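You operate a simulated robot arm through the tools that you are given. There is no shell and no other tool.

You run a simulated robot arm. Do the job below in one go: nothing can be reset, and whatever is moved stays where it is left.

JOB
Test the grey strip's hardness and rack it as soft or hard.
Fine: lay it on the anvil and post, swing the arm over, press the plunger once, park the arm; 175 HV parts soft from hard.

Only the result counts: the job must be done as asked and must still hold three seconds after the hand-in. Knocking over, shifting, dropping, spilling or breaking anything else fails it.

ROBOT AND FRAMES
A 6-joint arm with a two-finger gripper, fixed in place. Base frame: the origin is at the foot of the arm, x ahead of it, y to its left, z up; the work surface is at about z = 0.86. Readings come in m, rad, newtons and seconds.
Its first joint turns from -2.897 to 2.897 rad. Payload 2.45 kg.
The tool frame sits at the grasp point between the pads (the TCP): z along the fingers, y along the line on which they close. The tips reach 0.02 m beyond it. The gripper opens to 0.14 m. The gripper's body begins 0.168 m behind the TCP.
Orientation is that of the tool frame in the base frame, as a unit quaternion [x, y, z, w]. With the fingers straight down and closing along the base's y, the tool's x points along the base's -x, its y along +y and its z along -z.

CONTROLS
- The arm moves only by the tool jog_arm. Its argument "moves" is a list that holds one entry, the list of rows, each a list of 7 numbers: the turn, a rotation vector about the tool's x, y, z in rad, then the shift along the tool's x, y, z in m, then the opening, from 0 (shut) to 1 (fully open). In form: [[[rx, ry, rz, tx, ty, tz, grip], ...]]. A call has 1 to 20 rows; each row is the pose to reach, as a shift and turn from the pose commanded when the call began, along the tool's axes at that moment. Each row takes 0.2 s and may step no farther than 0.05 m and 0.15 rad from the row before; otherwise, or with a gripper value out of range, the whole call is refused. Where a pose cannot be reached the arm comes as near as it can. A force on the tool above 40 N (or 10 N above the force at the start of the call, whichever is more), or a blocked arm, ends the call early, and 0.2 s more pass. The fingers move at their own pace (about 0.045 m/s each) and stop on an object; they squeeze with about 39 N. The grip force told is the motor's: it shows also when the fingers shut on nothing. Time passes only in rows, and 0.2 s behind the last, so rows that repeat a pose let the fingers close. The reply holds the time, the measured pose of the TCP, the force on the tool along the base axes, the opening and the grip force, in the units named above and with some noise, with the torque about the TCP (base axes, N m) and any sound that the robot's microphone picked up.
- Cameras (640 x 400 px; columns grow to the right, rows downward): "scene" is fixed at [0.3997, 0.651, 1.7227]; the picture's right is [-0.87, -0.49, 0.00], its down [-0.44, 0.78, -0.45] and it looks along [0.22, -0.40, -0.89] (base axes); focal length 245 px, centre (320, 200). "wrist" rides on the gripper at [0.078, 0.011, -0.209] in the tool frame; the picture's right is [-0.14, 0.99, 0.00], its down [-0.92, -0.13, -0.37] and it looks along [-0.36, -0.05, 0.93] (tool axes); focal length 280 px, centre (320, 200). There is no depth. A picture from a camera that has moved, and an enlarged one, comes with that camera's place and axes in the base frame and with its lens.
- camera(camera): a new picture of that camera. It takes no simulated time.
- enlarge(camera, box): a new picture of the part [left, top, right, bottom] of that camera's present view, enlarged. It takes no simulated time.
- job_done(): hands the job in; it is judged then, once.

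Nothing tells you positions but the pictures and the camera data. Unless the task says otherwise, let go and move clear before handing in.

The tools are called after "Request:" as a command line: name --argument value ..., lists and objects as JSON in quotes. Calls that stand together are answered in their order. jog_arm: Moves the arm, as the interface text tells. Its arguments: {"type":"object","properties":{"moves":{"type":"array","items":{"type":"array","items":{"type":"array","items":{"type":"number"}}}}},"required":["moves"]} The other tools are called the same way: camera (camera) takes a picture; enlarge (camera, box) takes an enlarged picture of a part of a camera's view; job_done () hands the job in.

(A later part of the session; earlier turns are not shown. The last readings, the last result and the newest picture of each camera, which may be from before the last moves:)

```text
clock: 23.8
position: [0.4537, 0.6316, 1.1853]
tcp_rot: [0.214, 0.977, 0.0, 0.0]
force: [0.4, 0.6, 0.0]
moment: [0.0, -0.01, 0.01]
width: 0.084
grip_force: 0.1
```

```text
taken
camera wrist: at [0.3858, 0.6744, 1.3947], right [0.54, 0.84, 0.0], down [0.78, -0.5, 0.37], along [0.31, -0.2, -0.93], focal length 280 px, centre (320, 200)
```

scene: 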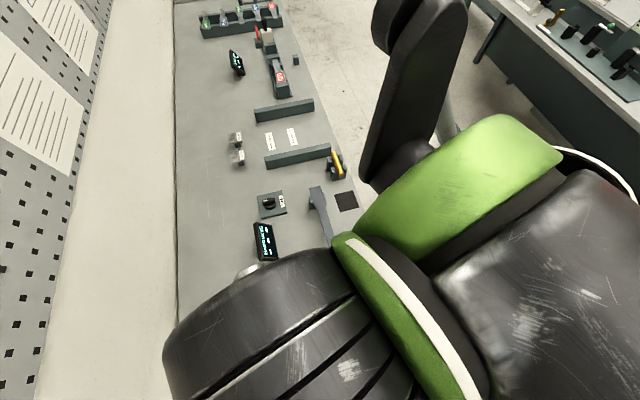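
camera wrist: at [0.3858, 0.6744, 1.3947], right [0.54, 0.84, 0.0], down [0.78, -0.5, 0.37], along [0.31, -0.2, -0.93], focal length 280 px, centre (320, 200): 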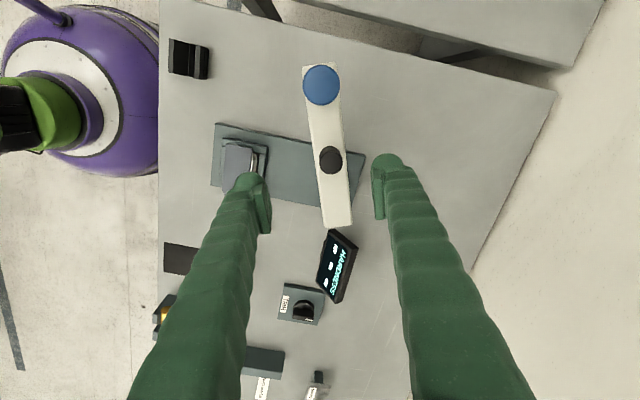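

Position confirmed. The next target is 11 mm along tool y and 0.117 m down, to straddle the handle.

Request:
jog_arm --moves '[[[0, 0, 0, 0, 0.006, 0.03, 0.6], [0, 0, 0, 0, 0.0114, 0.06, 0.6], [0, 0, 0, 0, 0.0114, 0.09, 0.6], [0, 0, 0, 0, 0.0114, 0.108, 0.6], [0, 0, 0, 0, 0.0114, 0.117, 0.6], [0, 0, 0, 0, 0.0114, 0.117, 0.6]]]'

Request:
camera --camera "wrist"

Request:
camera --camera "scene"

```text
clock: 25.2
position: [0.4591, 0.6446, 1.0698]
tcp_rot: [0.214, 0.977, 0.001, 0.0]
force: [0.4, 0.4, 0.3]
moment: [-0.03, 0.01, -0.02]
width: 0.0839
grip_force: 0.0
```

```text
taken
camera wrist: at [0.391, 0.6853, 1.2782], right [0.54, 0.84, 0.0], down [0.78, -0.5, 0.37], along [0.31, -0.2, -0.93], focal length 280 px, centre (320, 200)
```

wrist: 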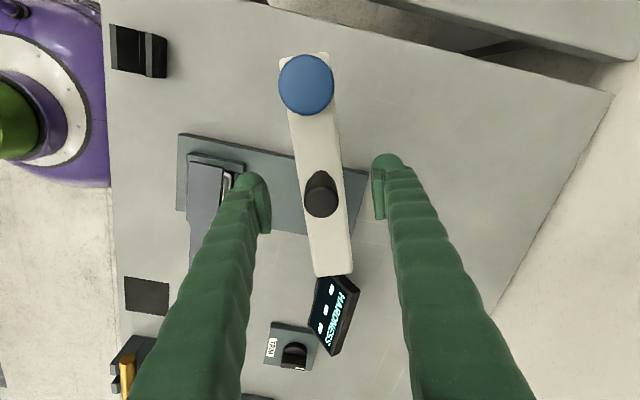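

```text
taken
```

scene: 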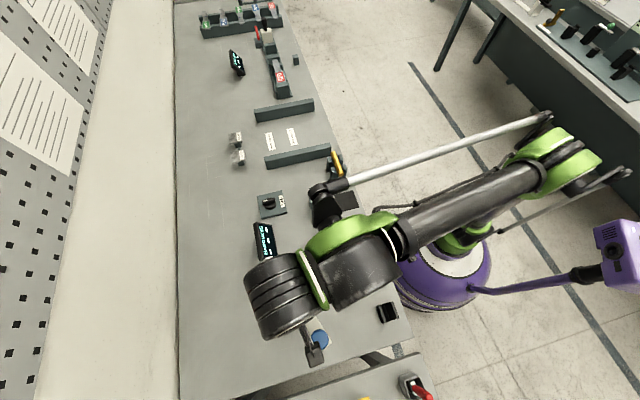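

The handle is centred between the fingers. I'll narrow the gap to cage it loosely (about 31 mm around a 26 mm handle), then look again.

Request:
jog_arm --moves '[[[0, 0, 0, 0, 0, 0, 0.4], [0, 0, 0, 0, 0, 0, 0.22], [0, 0, 0, 0, 0, 0, 0.22], [0, 0, 0, 0, 0, 0, 0.22], [0, 0, 0, 0, 0, 0, 0.22]]]'

Request:
enlarge --camera "wrist" --box '[240, 30, 400, 290]'

```text
clock: 26.4
position: [0.4593, 0.6429, 1.0697]
tcp_rot: [0.215, 0.977, 0.0, 0.0]
force: [0.5, 0.2, -0.4]
moment: [0.02, 0.01, 0.02]
width: 0.0308
grip_force: 0.0
```

```text
1.54 times, centred on (320, 160) of wrist
camera zoom: at [0.391, 0.6853, 1.2784], right [0.54, 0.84, 0.0], down [0.78, -0.5, 0.37], along [0.31, -0.2, -0.93], focal length 431 px, centre (320, 262)
```

zoom: 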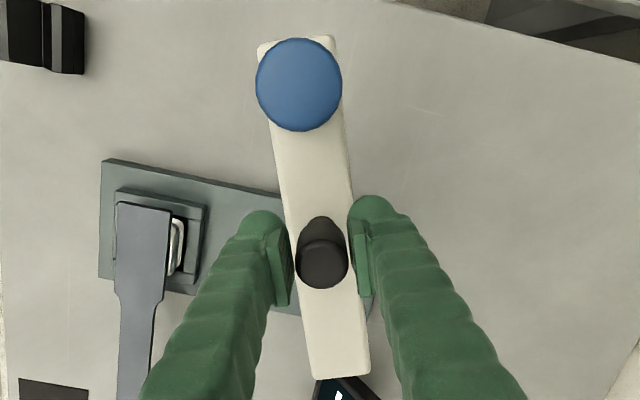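

The handle is caged. I'll swing the arm the first half of the arc (about 0.6 rad) about the estimated pivot.

Request:
jog_arm --moves '[[[0, 0, -0.1, -0.0005, -0.009, 0, 0.22], [0, 0, -0.2, -0.0018, -0.0179, 0, 0.22], [0, 0, -0.3, -0.004, -0.0266, 0, 0.22], [0, 0, -0.4, -0.0071, -0.0351, 0, 0.22], [0, 0, -0.5, -0.011, -0.0432, 0, 0.22], [0, 0, -0.6, -0.0157, -0.0508, 0, 0.22], [0, 0, -0.6, -0.0157, -0.0508, 0, 0.22]]]'

Request:
camera --camera "wrist"

Request:
camera --camera "scene"

```text
clock: 28.0
position: [0.4522, 0.5892, 1.0694]
tcp_rot: [-0.084, 0.996, -0.001, 0.0]
force: [-0.3, 0.1, -0.3]
moment: [-0.02, 0.0, -0.02]
width: 0.0308
grip_force: 0.4
```

```text
taken
camera wrist: at [0.3717, 0.5869, 1.2784], right [-0.03, 1.0, 0.0], down [0.93, 0.03, 0.37], along [0.37, 0.01, -0.93], focal length 280 px, centre (320, 200)
```

wrist: 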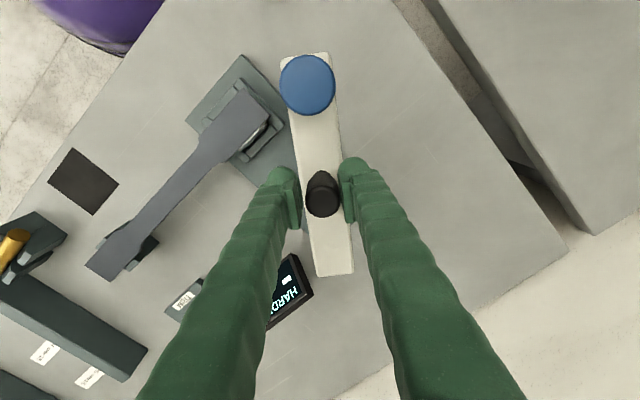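

```text
taken
```

scene: 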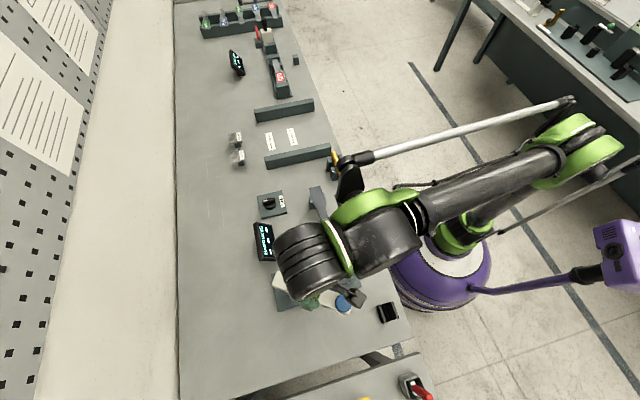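

The beam follows the fingers freely. I'll swing through the second half.

Request:
jog_arm --moves '[[[0, 0, -0.1, -0.0005, -0.009, 0, 0.22], [0, 0, -0.2, -0.0018, -0.0179, 0, 0.22], [0, 0, -0.3, -0.004, -0.0266, 0, 0.22], [0, 0, -0.4, -0.0071, -0.0351, 0, 0.22], [0, 0, -0.5, -0.011, -0.0432, 0, 0.22], [0, 0, -0.56, -0.0137, -0.0478, 0, 0.22], [0, 0, -0.56, -0.0137, -0.0478, 0, 0.22]]]'

Request:
camera --camera "wrist"

Request:
camera --camera "scene"

```text
clock: 29.6
position: [0.4736, 0.5461, 1.0691]
tcp_rot: [-0.356, 0.934, 0.0, 0.001]
force: [2.4, -2.5, 1.0]
moment: [-0.02, -0.05, -0.03]
width: 0.0328
grip_force: 1.8
```

```text
taken
camera wrist: at [0.4066, 0.5008, 1.2786], right [-0.56, 0.83, 0.0], down [0.77, 0.52, 0.37], along [0.31, 0.2, -0.93], focal length 280 px, centre (320, 200)
```

wrist: 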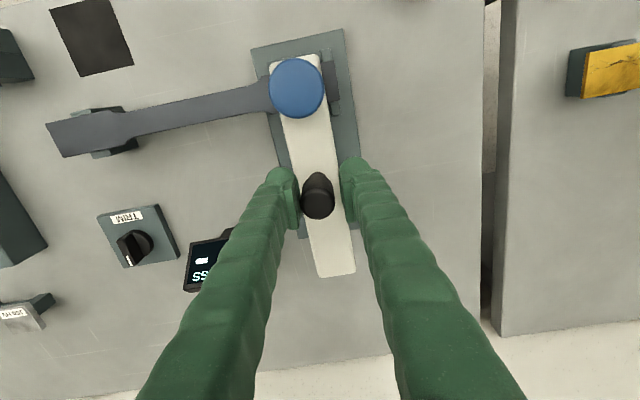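

```text
taken
```

scene: 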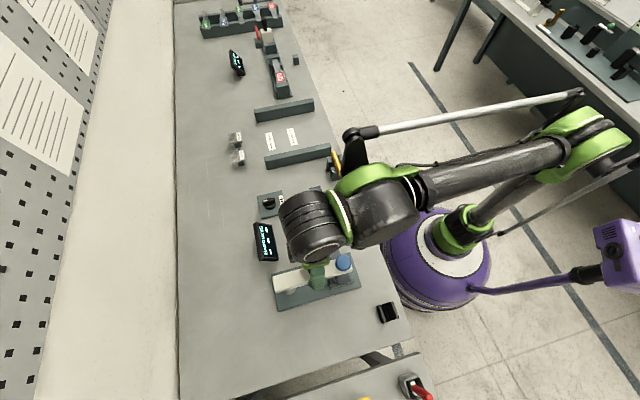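

The swing arm has snapped into its over-anvil position: the plunger is at about (0.416, 0.486), right on the anvil. I'll open the fingers and lift off the handle.

Request:
jog_arm --moves '[[[0, 0, 0, 0, -0.001, 0, 0.3], [0, 0, 0, 0, -0.001, 0, 0.45], [0, 0, 0, 0, -0.001, 0, 0.55], [0, 0, 0, 0, -0.001, 0, 0.55], [0, 0, 0, 0, -0.001, -0.03, 0.55], [0, 0, 0, 0, -0.001, -0.07, 0.55], [0, 0, 0, 0, -0.001, -0.11, 0.55], [0, 0, 0, 0, -0.001, -0.11, 0.55]]]'

Request:
camera --camera "wrist"

Request:
enlarge --camera "wrist" --box '[200, 30, 400, 230]'

Request:
enlarge --camera "scene" --box '[260, 180, 400, 320]'

```text
clock: 31.4
position: [0.4748, 0.5442, 1.1786]
tcp_rot: [-0.356, 0.934, 0.0, -0.001]
force: [-0.2, 0.9, -0.4]
moment: [0.01, -0.03, 0.02]
width: 0.0774
grip_force: 0.0
```

```text
taken
camera wrist: at [0.4069, 0.5002, 1.3885], right [-0.56, 0.83, 0.0], down [0.77, 0.52, 0.37], along [0.31, 0.2, -0.93], focal length 280 px, centre (320, 200)
```

wrist: 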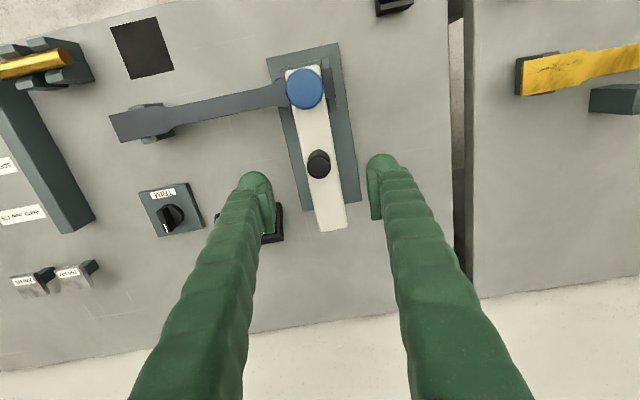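

```text
2.00 times, centred on (300, 130) of wrist
camera zoom: at [0.4069, 0.5002, 1.3885], right [-0.56, 0.83, 0.0], down [0.77, 0.52, 0.37], along [0.31, 0.2, -0.93], focal length 561 px, centre (360, 340)
```

zoom: 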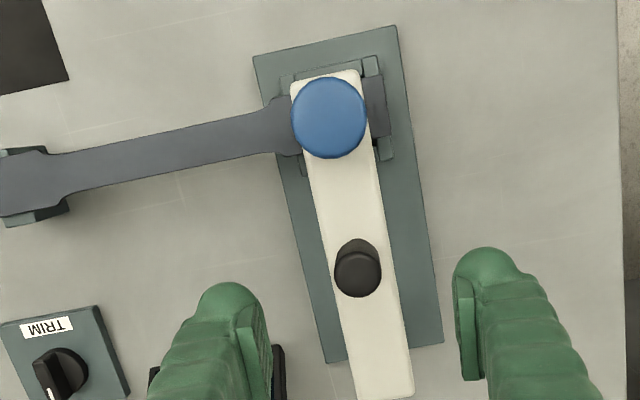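

```text
2.86 times, centred on (330, 250) of scene
camera zoom: at [0.3997, 0.651, 1.7227], right [-0.87, -0.49, 0.0], down [-0.44, 0.78, -0.45], along [0.22, -0.4, -0.89], focal length 699 px, centre (291, 57)
```

zoom: 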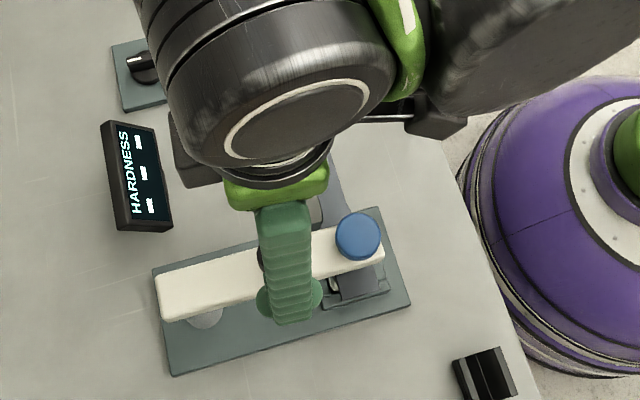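

The plunger is at about (0.4165, 0.486) with its top at about z = 1.05. I'll close the fingers, move above it and stop just short of contact.

Request:
jog_arm --moves '[[[0, 0, 0, 0.02, -0.0012, 0, 0.2], [0, 0, 0, 0.045, -0.0025, 0, 0], [0, 0, 0, 0.07, -0.0037, 0, 0], [0, 0, 0, 0.0822, -0.0047, 0, 0], [0, 0, 0, 0.0822, -0.0047, 0, 0], [0, 0, 0, 0.0822, -0.0047, 0, 0], [0, 0, 0, 0.0822, -0.0047, 0.03, 0], [0, 0, 0, 0.0822, -0.0047, 0.06, 0], [0, 0, 0, 0.0822, -0.0047, 0.085, 0], [0, 0, 0, 0.0822, -0.0047, 0.092, 0], [0, 0, 0, 0.0822, -0.0047, 0.092, 0]]]'

Request:
camera --camera "wrist"

Request:
enlarge --camera "scene" --box '[240, 180, 400, 320]'

```text
clock: 33.8
position: [0.4159, 0.4858, 1.0873]
tcp_rot: [-0.356, 0.935, -0.001, 0.0]
force: [0.7, -0.2, -0.4]
moment: [-0.02, 0.0, -0.02]
width: 0.0
grip_force: 29.8
```

```text
taken
camera wrist: at [0.3487, 0.4417, 1.2963], right [-0.56, 0.83, 0.0], down [0.77, 0.52, 0.37], along [0.31, 0.2, -0.93], focal length 280 px, centre (320, 200)
```

wrist: 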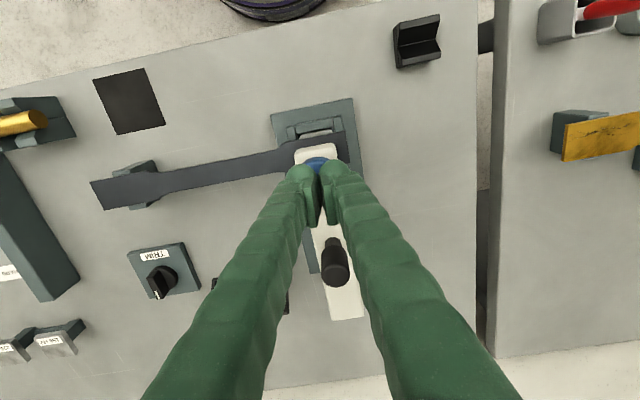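

```text
2.86 times, centred on (320, 250) of scene
camera zoom: at [0.3997, 0.651, 1.7227], right [-0.87, -0.49, 0.0], down [-0.44, 0.78, -0.45], along [0.22, -0.4, -0.89], focal length 699 px, centre (320, 57)
```

zoom: 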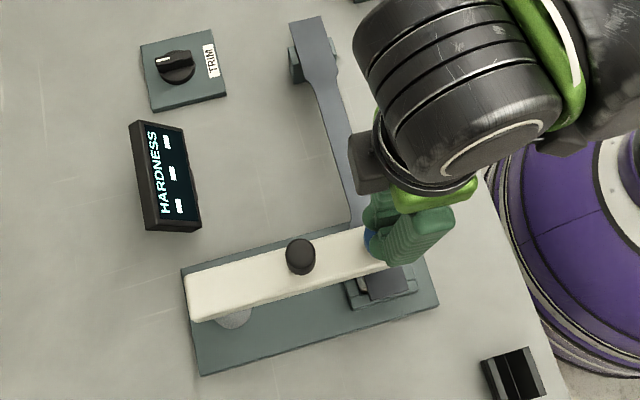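

The closed fingertips are about 1.5 cm above the blue knob. I'll press down slowly in one continuous stroke.

Request:
jog_arm --moves '[[[0, 0, 0, 0, 0, 0.006, 0], [0, 0, 0, 0, 0, 0.012, 0], [0, 0, 0, 0, 0, 0.016, 0], [0, 0, 0, 0, 0, 0.02, 0], [0, 0, 0, 0, 0, 0.024, 0], [0, 0, 0, 0, 0, 0.028, 0]]]'

Request:
enlarge --camera "scene" --box '[240, 180, 400, 320]'

```text
clock: 35.2
position: [0.4161, 0.4864, 1.0598]
tcp_rot: [-0.356, 0.935, 0.0, 0.0]
force: [-0.2, -0.3, 5.8]
moment: [-0.03, -0.03, -0.04]
width: 0.0002
grip_force: 29.4
heard: click
```

```text
2.86 times, centred on (320, 250) of scene
camera zoom: at [0.3997, 0.651, 1.7227], right [-0.87, -0.49, 0.0], down [-0.44, 0.78, -0.45], along [0.22, -0.4, -0.89], focal length 699 px, centre (320, 57)
```

zoom: 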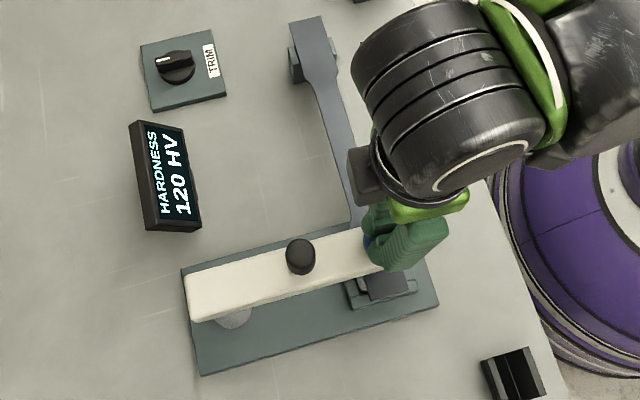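

There was a click and the display reads 120 HV. I'll zoom in to confirm, then lift off the plunger.

Request:
enlarge --camera "scene" --box '[240, 210, 300, 270]'

Request:
enlarge --camera "scene" --box '[250, 185, 300, 225]'

Request:
jog_arm --moves '[[[0, 0, 0, 0, 0, -0.005, 0], [0, 0, 0, 0, 0, -0.015, 0], [0, 0, 0, 0, 0, -0.04, 0], [0, 0, 0, 0, 0, -0.08, 0], [0, 0, 0, 0, 0, -0.119, 0], [0, 0, 0, 0, 0, -0.119, 0]]]'

Request:
camera --camera "wrist"

Request:
camera --camera "scene"

```text
6.67 times, centred on (270, 240) of scene
camera zoom: at [0.3997, 0.651, 1.7227], right [-0.87, -0.49, 0.0], down [-0.44, 0.78, -0.45], along [0.22, -0.4, -0.89], focal length 1631 px, centre (653, -67)
```

zoom: 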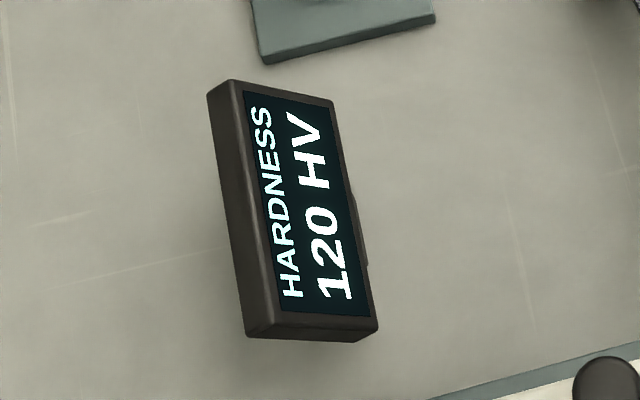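

```text
10.00 times, centred on (275, 205) of scene
camera zoom: at [0.3997, 0.651, 1.7227], right [-0.87, -0.49, 0.0], down [-0.44, 0.78, -0.45], along [0.22, -0.4, -0.89], focal length 2446 px, centre (770, 150)
```

zoom: 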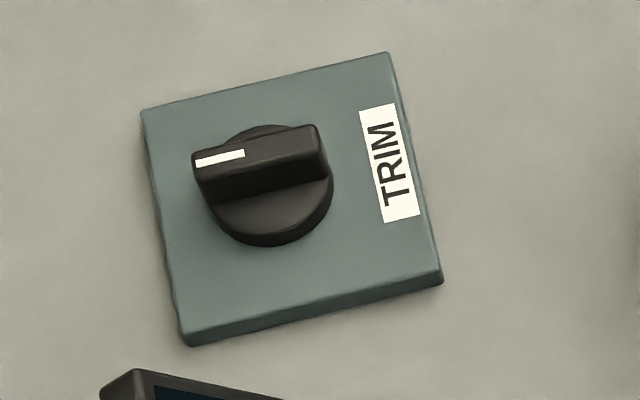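

```text
clock: 36.6
position: [0.4155, 0.4867, 1.1797]
tcp_rot: [-0.356, 0.935, 0.0, 0.0]
force: [0.1, -0.2, -0.2]
moment: [0.0, 0.01, -0.02]
width: 0.0001
grip_force: 29.7
```

```text
taken
camera wrist: at [0.3491, 0.4417, 1.3883], right [-0.56, 0.83, 0.0], down [0.77, 0.52, 0.37], along [0.31, 0.2, -0.93], focal length 280 px, centre (320, 200)
```

wrist: 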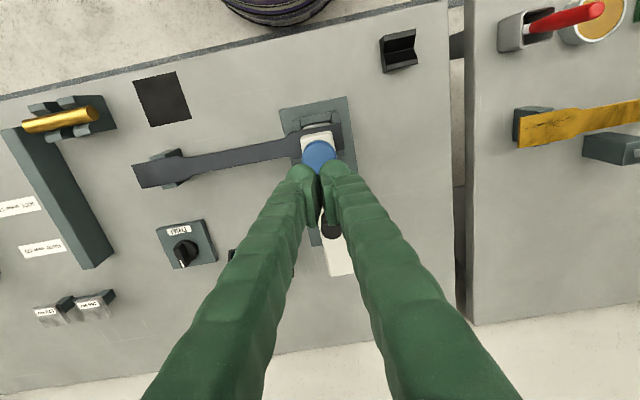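

```text
taken
```

scene: 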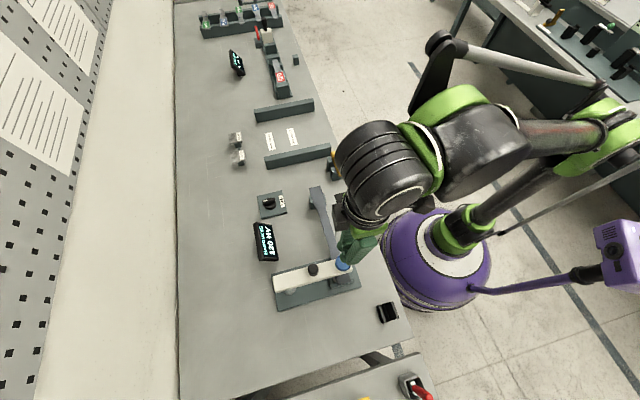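

120 HV is below 175, so the strip is soft. The trim knob sits square (neutral) and only one press was made. Now I'll go back over the handle with the fingers open to park the swing arm.

Request:
jog_arm --moves '[[[0, 0, 0, -0.02, 0.001, 0, 0.2], [0, 0, 0, -0.045, 0.003, 0, 0.4], [0, 0, 0, -0.07, 0.0045, 0, 0.55], [0, 0, 0, -0.0825, 0.0049, 0, 0.55], [0, 0, 0, -0.0825, 0.0049, 0, 0.55], [0, 0, 0, -0.0825, 0.0049, 0.03, 0.55], [0, 0, 0, -0.0825, 0.0049, 0.065, 0.55], [0, 0, 0, -0.0825, 0.0049, 0.095, 0.55], [0, 0, 0, -0.0825, 0.0049, 0.11, 0.55], [0, 0, 0, -0.0825, 0.0049, 0.11, 0.55]]]'

Request:
camera --camera "wrist"

```text
clock: 38.8
position: [0.4747, 0.5444, 1.0684]
tcp_rot: [-0.355, 0.935, 0.0, 0.0]
force: [0.2, 0.1, 0.0]
moment: [-0.01, 0.0, 0.03]
width: 0.0772
grip_force: 0.1
```

```text
taken
camera wrist: at [0.4073, 0.5001, 1.2773], right [-0.56, 0.83, 0.0], down [0.77, 0.52, 0.37], along [0.31, 0.2, -0.93], focal length 280 px, centre (320, 200)
```

wrist: 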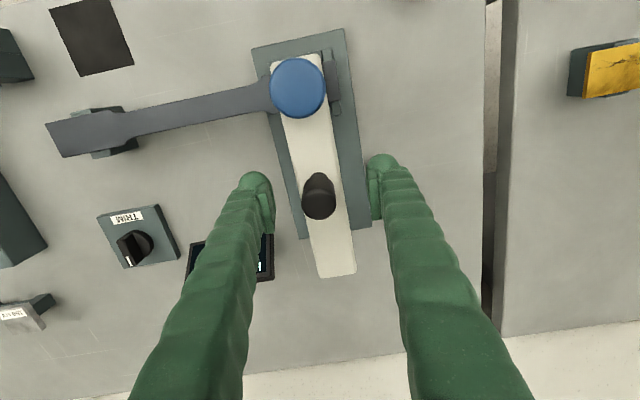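

The handle is centred between the fingers. I'll cage it and swing back the first half.

Request:
jog_arm --moves '[[[0, 0, 0, 0, 0, 0, 0.4], [0, 0, 0, 0, 0, 0, 0.22], [0, 0, 0, 0, 0, 0, 0.22], [0, 0, 0, 0, 0, 0, 0.22], [0, 0, 0.1, -0.0005, 0.009, 0, 0.22], [0, 0, 0.2, -0.0018, 0.0179, 0, 0.22], [0, 0, 0.3, -0.004, 0.0266, 0, 0.22], [0, 0, 0.4, -0.0071, 0.0351, 0, 0.22], [0, 0, 0.5, -0.011, 0.0432, 0, 0.22], [0, 0, 0.6, -0.0157, 0.0508, 0, 0.22], [0, 0, 0.6, -0.0157, 0.0508, 0, 0.22]]]'

Request:
camera --camera "wrist"

```text
clock: 41.2
position: [0.451, 0.5936, 1.068]
tcp_rot: [-0.063, 0.998, 0.0, 0.0]
force: [-0.5, -0.9, -0.5]
moment: [0.02, -0.02, 0.01]
width: 0.0311
grip_force: 0.4
```

```text
taken
camera wrist: at [0.3714, 0.5941, 1.2779], right [0.01, 1.0, 0.0], down [0.93, -0.01, 0.37], along [0.37, 0.0, -0.93], focal length 280 px, centre (320, 200)
```

wrist: 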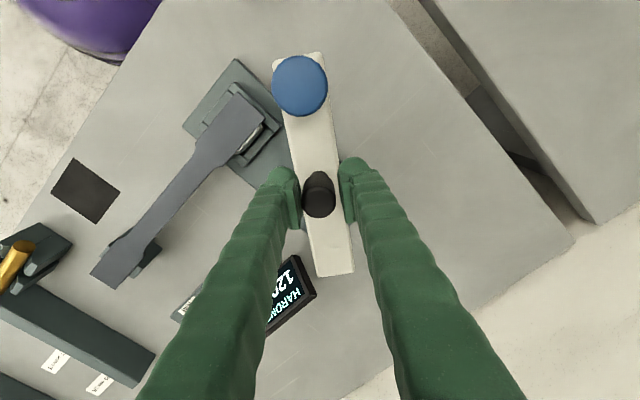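

The arm follows nicely. I'll swing the rest of the way to the park position.

Request:
jog_arm --moves '[[[0, 0, 0.1, -0.0005, 0.009, 0, 0.22], [0, 0, 0.2, -0.0018, 0.0179, 0, 0.22], [0, 0, 0.3, -0.004, 0.0266, 0, 0.22], [0, 0, 0.4, -0.0071, 0.0351, 0, 0.22], [0, 0, 0.5, -0.011, 0.0432, 0, 0.22], [0, 0, 0.56, -0.0137, 0.0478, 0, 0.22], [0, 0, 0.56, -0.0137, 0.0478, 0, 0.22]]]'

Request:
camera --camera "wrist"

Request:
enlarge --camera "wrist" --box '[240, 30, 400, 290]'

```text
clock: 42.8
position: [0.4596, 0.6435, 1.0684]
tcp_rot: [0.214, 0.977, 0.0, 0.0]
force: [0.3, -0.5, -0.5]
moment: [0.04, 0.01, -0.02]
width: 0.031
grip_force: 0.1
```

```text
taken
camera wrist: at [0.3916, 0.6848, 1.2774], right [0.54, 0.84, 0.0], down [0.78, -0.5, 0.37], along [0.31, -0.2, -0.93], focal length 280 px, centre (320, 200)
```

wrist: 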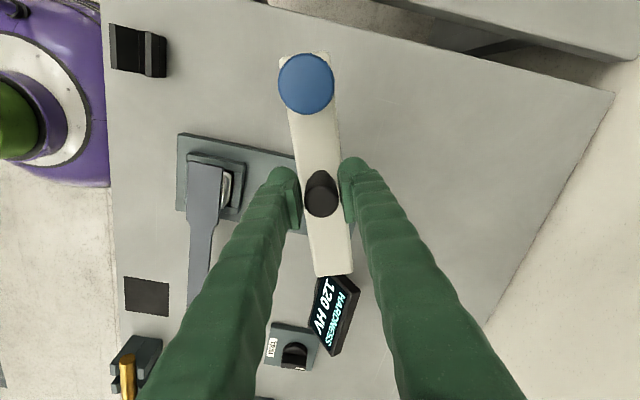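

```text
1.54 times, centred on (320, 160) of wrist
camera zoom: at [0.3916, 0.6848, 1.2774], right [0.54, 0.84, 0.0], down [0.78, -0.5, 0.37], along [0.31, -0.2, -0.93], focal length 431 px, centre (320, 262)
```

zoom: 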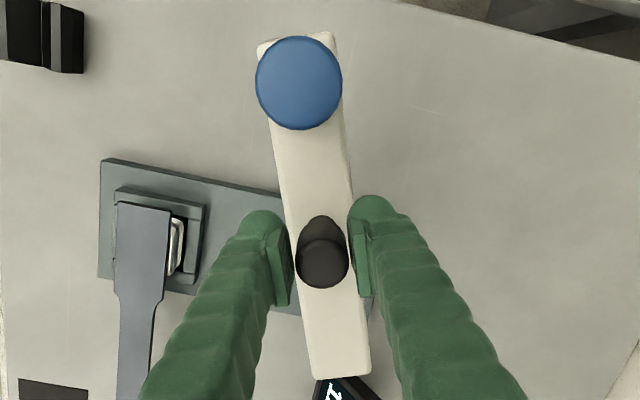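

The arm is back at exactly its original park position. I'll open, lift clear and move back above the strip's centre.

Request:
jog_arm --moves '[[[0, 0, 0, 0, 0, 0, 0.3], [0, 0, 0, 0, 0, 0, 0.45], [0, 0, 0, 0, 0, 0, 0.55], [0, 0, 0, 0, 0, 0, 0.55], [0, 0, 0, 0, 0, -0.03, 0.55], [0, 0, 0, 0, 0, -0.07, 0.55], [0, 0, 0, 0, 0, -0.111, 0.55], [0, 0, 0, 0, 0, -0.111, 0.55]]]'

Request:
camera --camera "wrist"

Request:
jog_arm --moves '[[[0, 0, 0.044, -0.0199, -0.0263, 0, 0.6], [0, 0, 0.0885, -0.0398, -0.0525, 0, 0.6], [0, 0, 0.133, -0.0597, -0.0788, 0, 0.6], [0, 0, 0.177, -0.0797, -0.1051, 0, 0.6], [0, 0, 0.221, -0.0996, -0.1313, 0, 0.6], [0, 0, 0.265, -0.1195, -0.1576, 0, 0.6], [0, 0, 0.31, -0.1394, -0.1838, 0, 0.6], [0, 0, 0.354, -0.1593, -0.2101, 0, 0.6], [0, 0, 0.354, -0.1593, -0.2101, 0, 0.6]]]'

Request:
camera --camera "wrist"

Request:
camera --camera "scene"

```text
clock: 44.6
position: [0.4598, 0.6426, 1.179]
tcp_rot: [0.215, 0.977, 0.0, 0.0]
force: [-0.1, 0.2, -0.2]
moment: [0.01, -0.01, -0.02]
width: 0.077
grip_force: 0.0
```

```text
taken
camera wrist: at [0.3921, 0.6848, 1.3885], right [0.54, 0.84, 0.0], down [0.78, -0.5, 0.37], along [0.31, -0.2, -0.93], focal length 280 px, centre (320, 200)
```

wrist: 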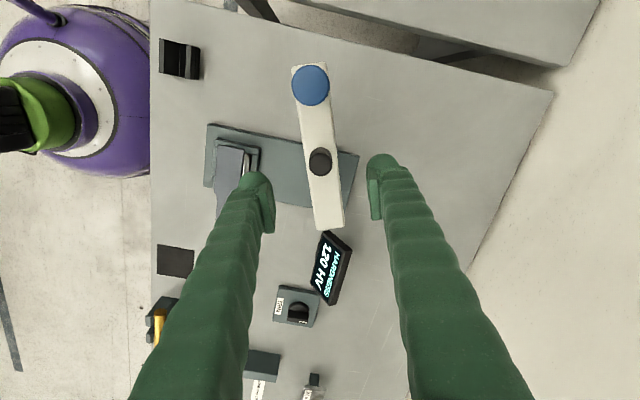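

```text
clock: 46.6
position: [0.5167, 0.385, 1.1793]
tcp_rot: [0.383, 0.924, 0.0, -0.001]
force: [0.3, 0.3, -0.7]
moment: [0.01, 0.0, -0.01]
width: 0.084
grip_force: 0.1
```

```text
taken
camera wrist: at [0.4675, 0.4478, 1.3882], right [0.8, 0.6, 0.0], down [0.56, -0.74, 0.37], along [0.22, -0.29, -0.93], focal length 280 px, centre (320, 200)
```

wrist: 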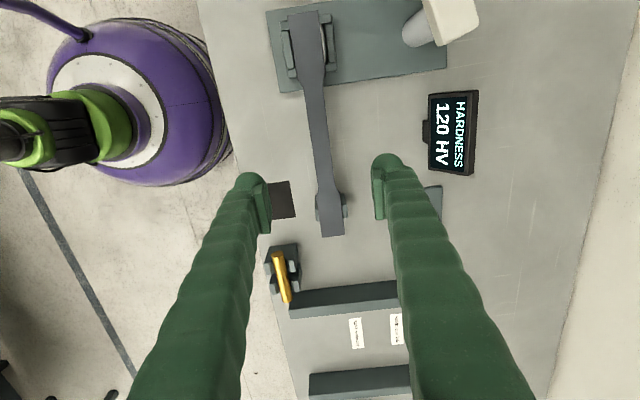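

```text
taken
```

scene: 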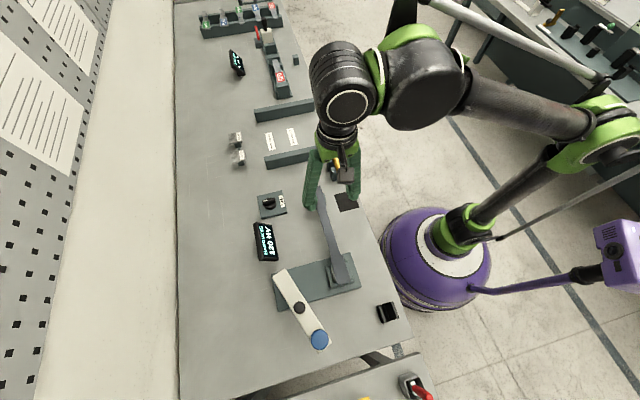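

The strip is undisturbed and the arm is parked. I'll descend around the strip's neck.

Request:
jog_arm --moves '[[[0, 0, 0, 0, 0, 0.045, 0.6], [0, 0, 0, 0, 0, 0.09, 0.6], [0, 0, 0, 0, 0, 0.135, 0.6], [0, 0, 0, 0, 0, 0.18, 0.6], [0, 0, 0, 0, 0, 0.22, 0.6], [0, 0, 0, 0, 0, 0.24, 0.6], [0, 0, 0, 0, 0, 0.249, 0.6], [0, 0, 0, 0, 0, 0.249, 0.6]]]'

Request:
camera --camera "wrist"

```text
clock: 48.4
position: [0.5155, 0.385, 0.9296]
tcp_rot: [0.383, 0.924, 0.001, 0.0]
force: [-0.2, 0.3, 0.2]
moment: [-0.02, 0.03, -0.01]
width: 0.0841
grip_force: 0.0
```

```text
taken
camera wrist: at [0.4664, 0.4478, 1.1392], right [0.8, 0.6, 0.0], down [0.56, -0.74, 0.37], along [0.22, -0.29, -0.93], focal length 280 px, centre (320, 200)
```

wrist: 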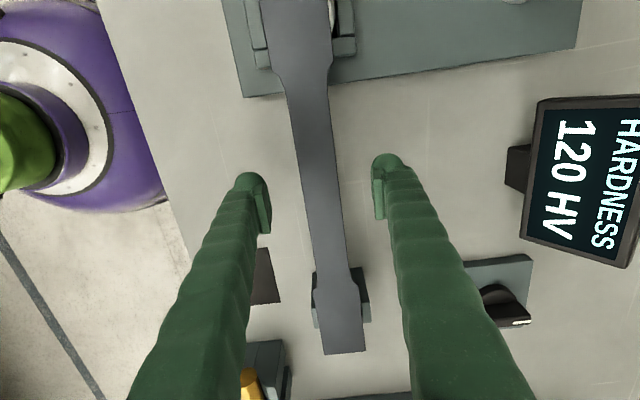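

Request:
jog_arm --moves '[[[0, 0, 0, 0, 0.001, 0, 0.4], [0, 0, 0, 0, 0.001, 0, 0.25], [0, 0, 0, 0, 0.001, 0, 0], [0, 0, 0, 0, 0.001, 0, 0], [0, 0, 0, 0, 0.001, 0, 0], [0, 0, 0, 0, 0.001, 0, 0], [0, 0, 0, 0, 0.001, 0, 0], [0, 0, 0, 0, 0.001, 0, 0]]]'

Request:
camera --camera "wrist"

```text
clock: 50.2
position: [0.5161, 0.3852, 0.9298]
tcp_rot: [0.383, 0.924, 0.0, -0.001]
force: [1.6, 0.8, 2.4]
moment: [0.02, 0.01, 0.06]
width: 0.0289
grip_force: 39.2
```

```text
taken
camera wrist: at [0.4673, 0.4484, 1.1393], right [0.8, 0.6, 0.0], down [0.56, -0.74, 0.37], along [0.22, -0.29, -0.93], focal length 280 px, centre (320, 200)
```

wrist: 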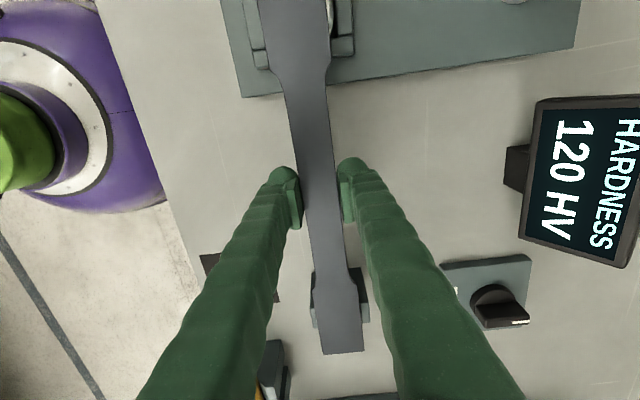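

Gripped again. I'll lift it off the anvil and check before carrying it to the rack.

Request:
jog_arm --moves '[[[0, 0, 0, 0, 0, -0.005, 0], [0, 0, 0, 0, 0, -0.02, 0], [0, 0, 0, 0, 0, -0.05, 0], [0, 0, 0, 0, 0, -0.085, 0], [0, 0, 0, 0, 0, -0.11, 0], [0, 0, 0, 0, 0, -0.11, 0]]]'

Request:
camera --camera "wrist"

Request:
enlarge --camera "scene" --box '[250, 170, 400, 350]'

```text
clock: 51.6
position: [0.5169, 0.3856, 1.0404]
tcp_rot: [0.384, 0.924, 0.001, 0.0]
force: [-0.1, 0.3, -5.7]
moment: [-0.01, -0.04, -0.02]
width: 0.0288
grip_force: 39.0
```

```text
taken
camera wrist: at [0.4684, 0.4486, 1.2495], right [0.8, 0.6, 0.0], down [0.56, -0.74, 0.37], along [0.22, -0.29, -0.93], focal length 280 px, centre (320, 200)
```

wrist: 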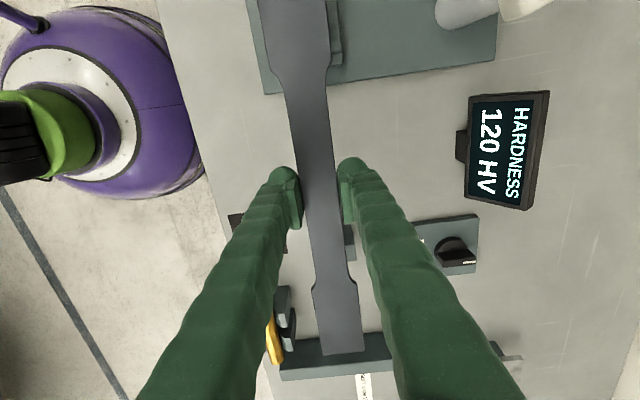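

```text
2.22 times, centred on (325, 260) of scene
camera zoom: at [0.3997, 0.651, 1.7227], right [-0.87, -0.49, 0.0], down [-0.44, 0.78, -0.45], along [0.22, -0.4, -0.89], focal length 544 px, centre (309, 67)
```

zoom: 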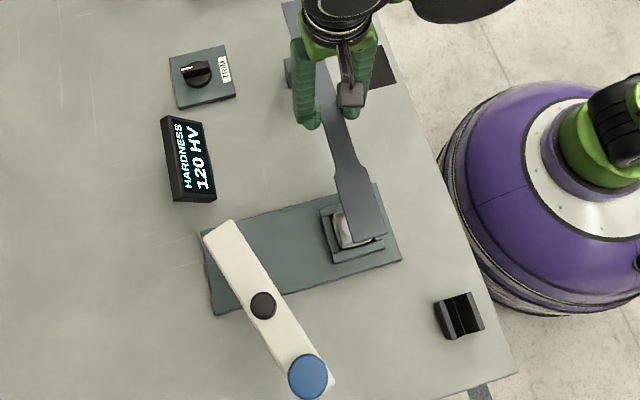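

The lift is good. Now I'll carry the strip along to the SOFT row (target TCP about (0.882, 0.048)) at constant height.

Request:
jog_arm --moves '[[[0, 0, 0, -0.0149, 0.0006, 0, 0], [0, 0, 0, -0.0447, 0.0017, 0, 0], [0, 0, 0, -0.0845, 0.0032, 0, 0], [0, 0, 0, -0.1243, 0.0048, 0, 0], [0, 0, 0, -0.164, 0.0063, 0, 0], [0, 0, 0, -0.2038, 0.0078, 0, 0], [0, 0, 0, -0.2436, 0.0094, 0, 0], [0, 0, 0, -0.2833, 0.0109, 0, 0], [0, 0, 0, -0.3231, 0.0124, 0, 0], [0, 0, 0, -0.3629, 0.0139, 0, 0], [0, 0, 0, -0.4027, 0.0155, 0, 0], [0, 0, 0, -0.4424, 0.017, 0, 0], [0, 0, 0, -0.4722, 0.0181, 0, 0], [0, 0, 0, -0.4896, 0.0188, 0, 0], [0, 0, 0, -0.4971, 0.0191, 0, 0], [0, 0, 0, -0.4971, 0.0191, 0, 0]]]'

Request:
camera --camera "wrist"

Request:
enlarge --camera "scene" --box '[220, 50, 360, 190]'

```text
clock: 55.0
position: [0.8824, 0.0463, 1.0406]
tcp_rot: [0.383, 0.924, 0.0, 0.0]
force: [0.2, -0.1, -5.8]
moment: [-0.01, -0.04, 0.01]
width: 0.029
grip_force: 39.2
```

```text
taken
camera wrist: at [0.8322, 0.1092, 1.2497], right [0.8, 0.6, 0.0], down [0.56, -0.74, 0.37], along [0.22, -0.29, -0.93], focal length 280 px, centre (320, 200)
```

wrist: 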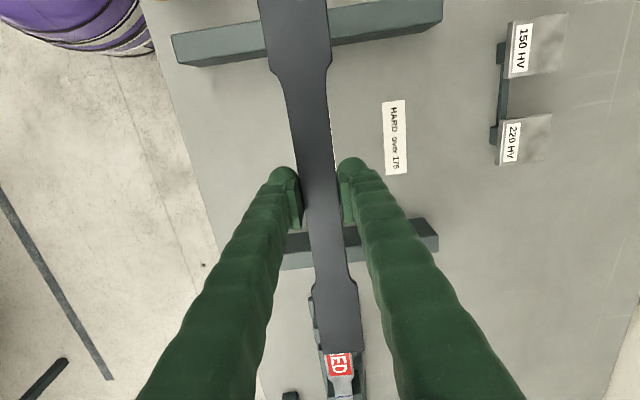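

```text
2.86 times, centred on (290, 120) of scene
camera zoom: at [0.3997, 0.651, 1.7227], right [-0.87, -0.49, 0.0], down [-0.44, 0.78, -0.45], along [0.22, -0.4, -0.89], focal length 699 px, centre (406, 429)
```

zoom: 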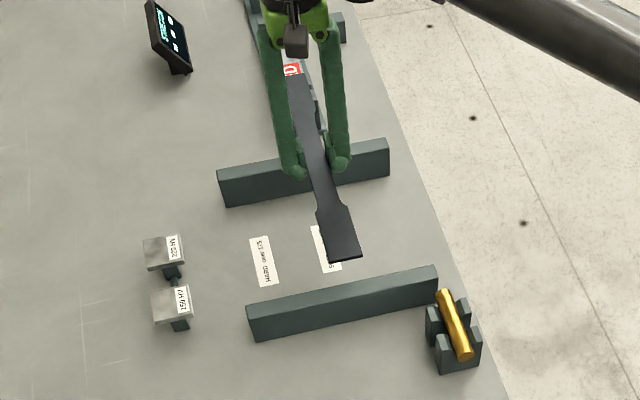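

Request:
enlarge --camera "wrist" --box '[270, 240, 400, 400]'

Request:
enlarge --camera "scene" --box '[255, 50, 325, 130]'

Request:
enlarge --camera "wrist" --box '[160, 0, 460, 180]'

```text
2.50 times, centred on (335, 320) of wrist
camera zoom: at [0.8322, 0.1092, 1.2497], right [0.8, 0.6, 0.0], down [0.56, -0.74, 0.37], along [0.22, -0.29, -0.93], focal length 701 px, centre (282, -100)
```

zoom: 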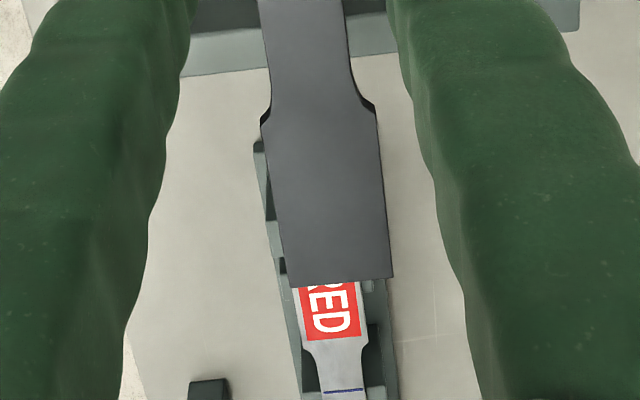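

```text
5.00 times, centred on (290, 90) of scene
camera zoom: at [0.3997, 0.651, 1.7227], right [-0.87, -0.49, 0.0], down [-0.44, 0.78, -0.45], along [0.22, -0.4, -0.89], focal length 1223 px, centre (470, 750)
```

zoom: 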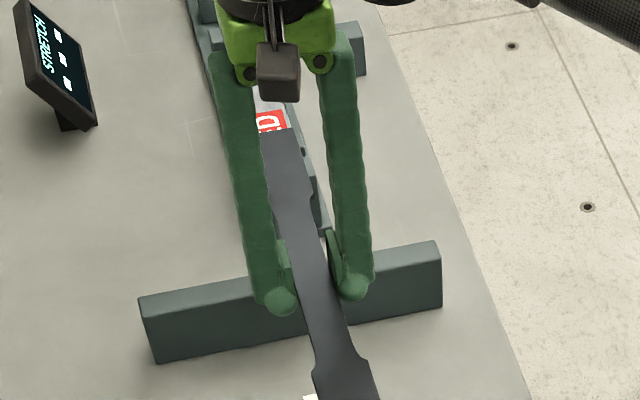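

```text
2.13 times, centred on (310, 90) of wrist
camera zoom: at [0.8322, 0.1092, 1.2497], right [0.8, 0.6, 0.0], down [0.56, -0.74, 0.37], along [0.22, -0.29, -0.93], focal length 598 px, centre (341, 435)
```

zoom: 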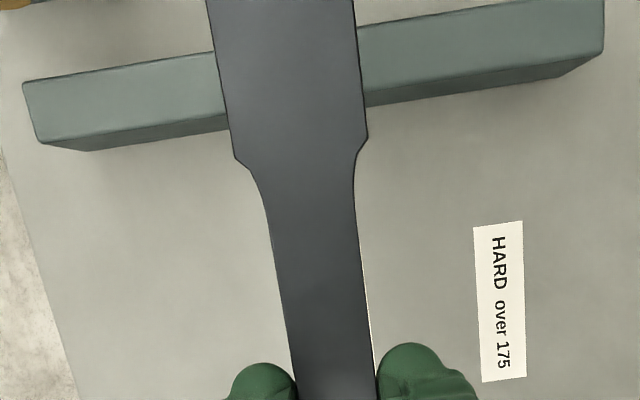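

The strip is over the SOFT row, with at least 7 cm to the neighbouring tester. I'll lower it to just above the rails.

Request:
jog_arm --moves '[[[0, 0, 0, 0, 0, 0.02, 0], [0, 0, 0, 0, 0, 0.05, 0], [0, 0, 0, 0, 0, 0.08, 0], [0, 0, 0, 0, 0, 0.096, 0], [0, 0, 0, 0, 0, 0.096, 0]]]'

Request:
camera --camera "wrist"

Request:
enlarge --camera "scene" --box '[230, 60, 350, 180]'

```text
clock: 56.2
position: [0.8807, 0.0475, 0.9445]
tcp_rot: [0.384, 0.924, 0.0, 0.0]
force: [-0.6, 0.0, -6.1]
moment: [0.0, -0.01, -0.01]
width: 0.0291
grip_force: 39.5
```

```text
taken
camera wrist: at [0.8322, 0.1095, 1.1537], right [0.8, 0.6, 0.0], down [0.56, -0.74, 0.37], along [0.22, -0.29, -0.93], focal length 280 px, centre (320, 200)
```

wrist: 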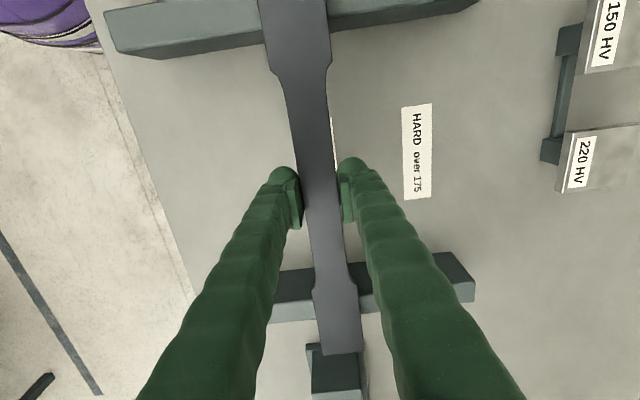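

```text
3.33 times, centred on (290, 120) of scene
camera zoom: at [0.3997, 0.651, 1.7227], right [-0.87, -0.49, 0.0], down [-0.44, 0.78, -0.45], along [0.22, -0.4, -0.89], focal length 815 px, centre (420, 467)
```

zoom: 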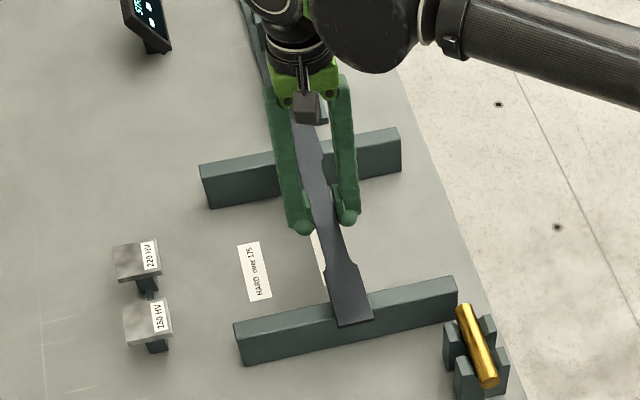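

Aligned with the SOFT label underneath. I'll lower it the last bit onto the rails in small steps.

Request:
jog_arm --moves '[[[0, 0, 0, 0, 0, 0.005, 0], [0, 0, 0, 0, 0, 0.009, 0], [0, 0, 0, 0, 0, 0.012, 0], [0, 0, 0, 0, 0, 0.0135, 0], [0, 0, 0, 0, 0, 0.0135, 0]]]'

```text
clock: 57.4
position: [0.8818, 0.0465, 0.9301]
tcp_rot: [0.384, 0.923, 0.0, -0.001]
force: [-0.4, -0.5, -6.0]
moment: [0.01, 0.0, 0.02]
width: 0.0287
grip_force: 38.8
```

Request:
jog_arm --moves '[[[0, 0, 0, 0, 0, 0.0007, 0], [0, 0, 0, 0, 0, 0.0014, 0], [0, 0, 0, 0, 0, 0.0014, 0]]]'

```text
clock: 58.2
position: [0.8822, 0.047, 0.9302]
tcp_rot: [0.384, 0.923, 0.0, 0.0]
force: [8.6, -0.4, 16.2]
moment: [0.21, 0.14, -0.01]
width: 0.0288
grip_force: 39.2
```

Request:
jog_arm --moves '[[[0, 0, 0, 0, 0, -0.0006, 0], [0, 0, 0, 0, 0, -0.0006, 0]]]'

Request:
camera --camera "wrist"

Request:
enlarge --camera "scene" --box '[230, 60, 350, 180]'

```text
clock: 58.8
position: [0.8799, 0.0469, 0.93]
tcp_rot: [0.383, 0.924, 0.001, 0.0]
force: [6.3, -0.1, 9.4]
moment: [-0.29, -0.33, 0.07]
width: 0.029
grip_force: 39.5
```

```text
taken
camera wrist: at [0.8322, 0.1094, 1.1394], right [0.8, 0.6, 0.0], down [0.56, -0.74, 0.37], along [0.22, -0.29, -0.93], focal length 280 px, centre (320, 200)
```

wrist: 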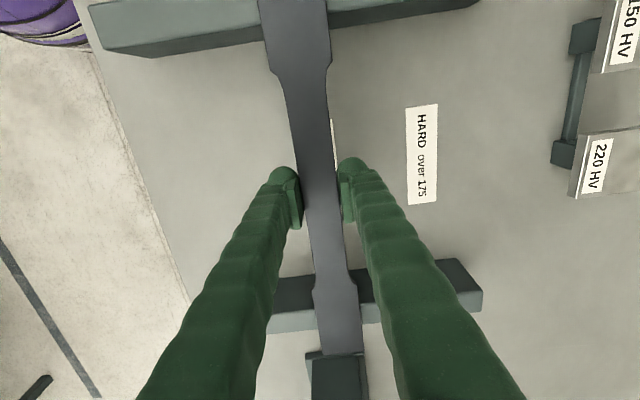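

```text
3.33 times, centred on (290, 120) of scene
camera zoom: at [0.3997, 0.651, 1.7227], right [-0.87, -0.49, 0.0], down [-0.44, 0.78, -0.45], along [0.22, -0.4, -0.89], focal length 815 px, centre (420, 467)
```

zoom: 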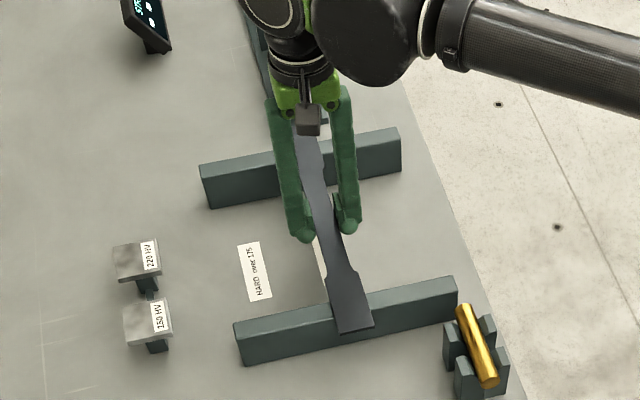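

Request:
jog_arm --moves '[[[0, 0, 0, 0, 0, -0.0004, 0], [0, 0, 0, 0, 0, -0.0004, 0]]]'

```text
clock: 59.4
position: [0.8818, 0.0477, 0.9296]
tcp_rot: [0.383, 0.924, 0.0, 0.0]
force: [0.1, 0.7, -7.0]
moment: [0.01, -0.02, -0.02]
width: 0.0289
grip_force: 38.7
```

Request:
jog_arm --moves '[[[0, 0, 0, 0, 0, 0.0002, 0], [0, 0, 0, 0, 0, 0.0002, 0]]]'

```text
clock: 60.0
position: [0.8822, 0.0474, 0.9298]
tcp_rot: [0.383, 0.924, 0.0, 0.0]
force: [-0.5, 0.9, -5.1]
moment: [0.15, 0.18, -0.02]
width: 0.029
grip_force: 38.9
```

It is within a fraction of a millimetre of resting on the rails, so I'll release gently.

Request:
jog_arm --moves '[[[0, 0, 0, 0, 0, 0.0002, 0.22], [0, 0, 0, 0, 0, 0.0002, 0.35], [0, 0, 0, 0, 0, 0.0002, 0.5], [0, 0, 0, 0, 0, 0.0002, 0.6], [0, 0, 0, 0, 0, 0.0002, 0.6], [0, 0, 0, 0, 0, 0.0002, 0.6]]]'

Request:
camera --camera "wrist"

Request:
enlarge --camera "scene" --box '[230, 60, 350, 180]'

```text
clock: 61.4
position: [0.8801, 0.0478, 0.9299]
tcp_rot: [0.384, 0.923, 0.0, 0.0]
force: [-0.3, 0.1, -0.4]
moment: [-0.01, -0.02, -0.01]
width: 0.0841
grip_force: 0.1
```

```text
taken
camera wrist: at [0.8324, 0.1095, 1.1394], right [0.8, 0.6, 0.0], down [0.56, -0.74, 0.37], along [0.22, -0.29, -0.93], focal length 280 px, centre (320, 200)
```

wrist: 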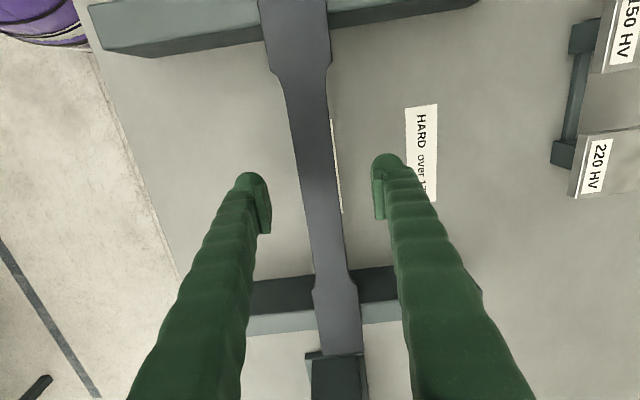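

```text
3.33 times, centred on (290, 120) of scene
camera zoom: at [0.3997, 0.651, 1.7227], right [-0.87, -0.49, 0.0], down [-0.44, 0.78, -0.45], along [0.22, -0.4, -0.89], focal length 815 px, centre (420, 467)
```

zoom: 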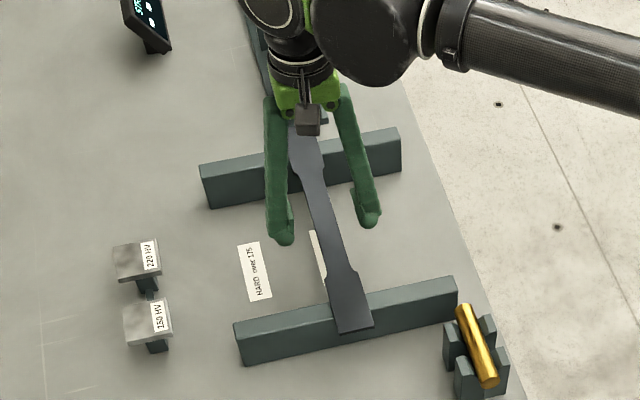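

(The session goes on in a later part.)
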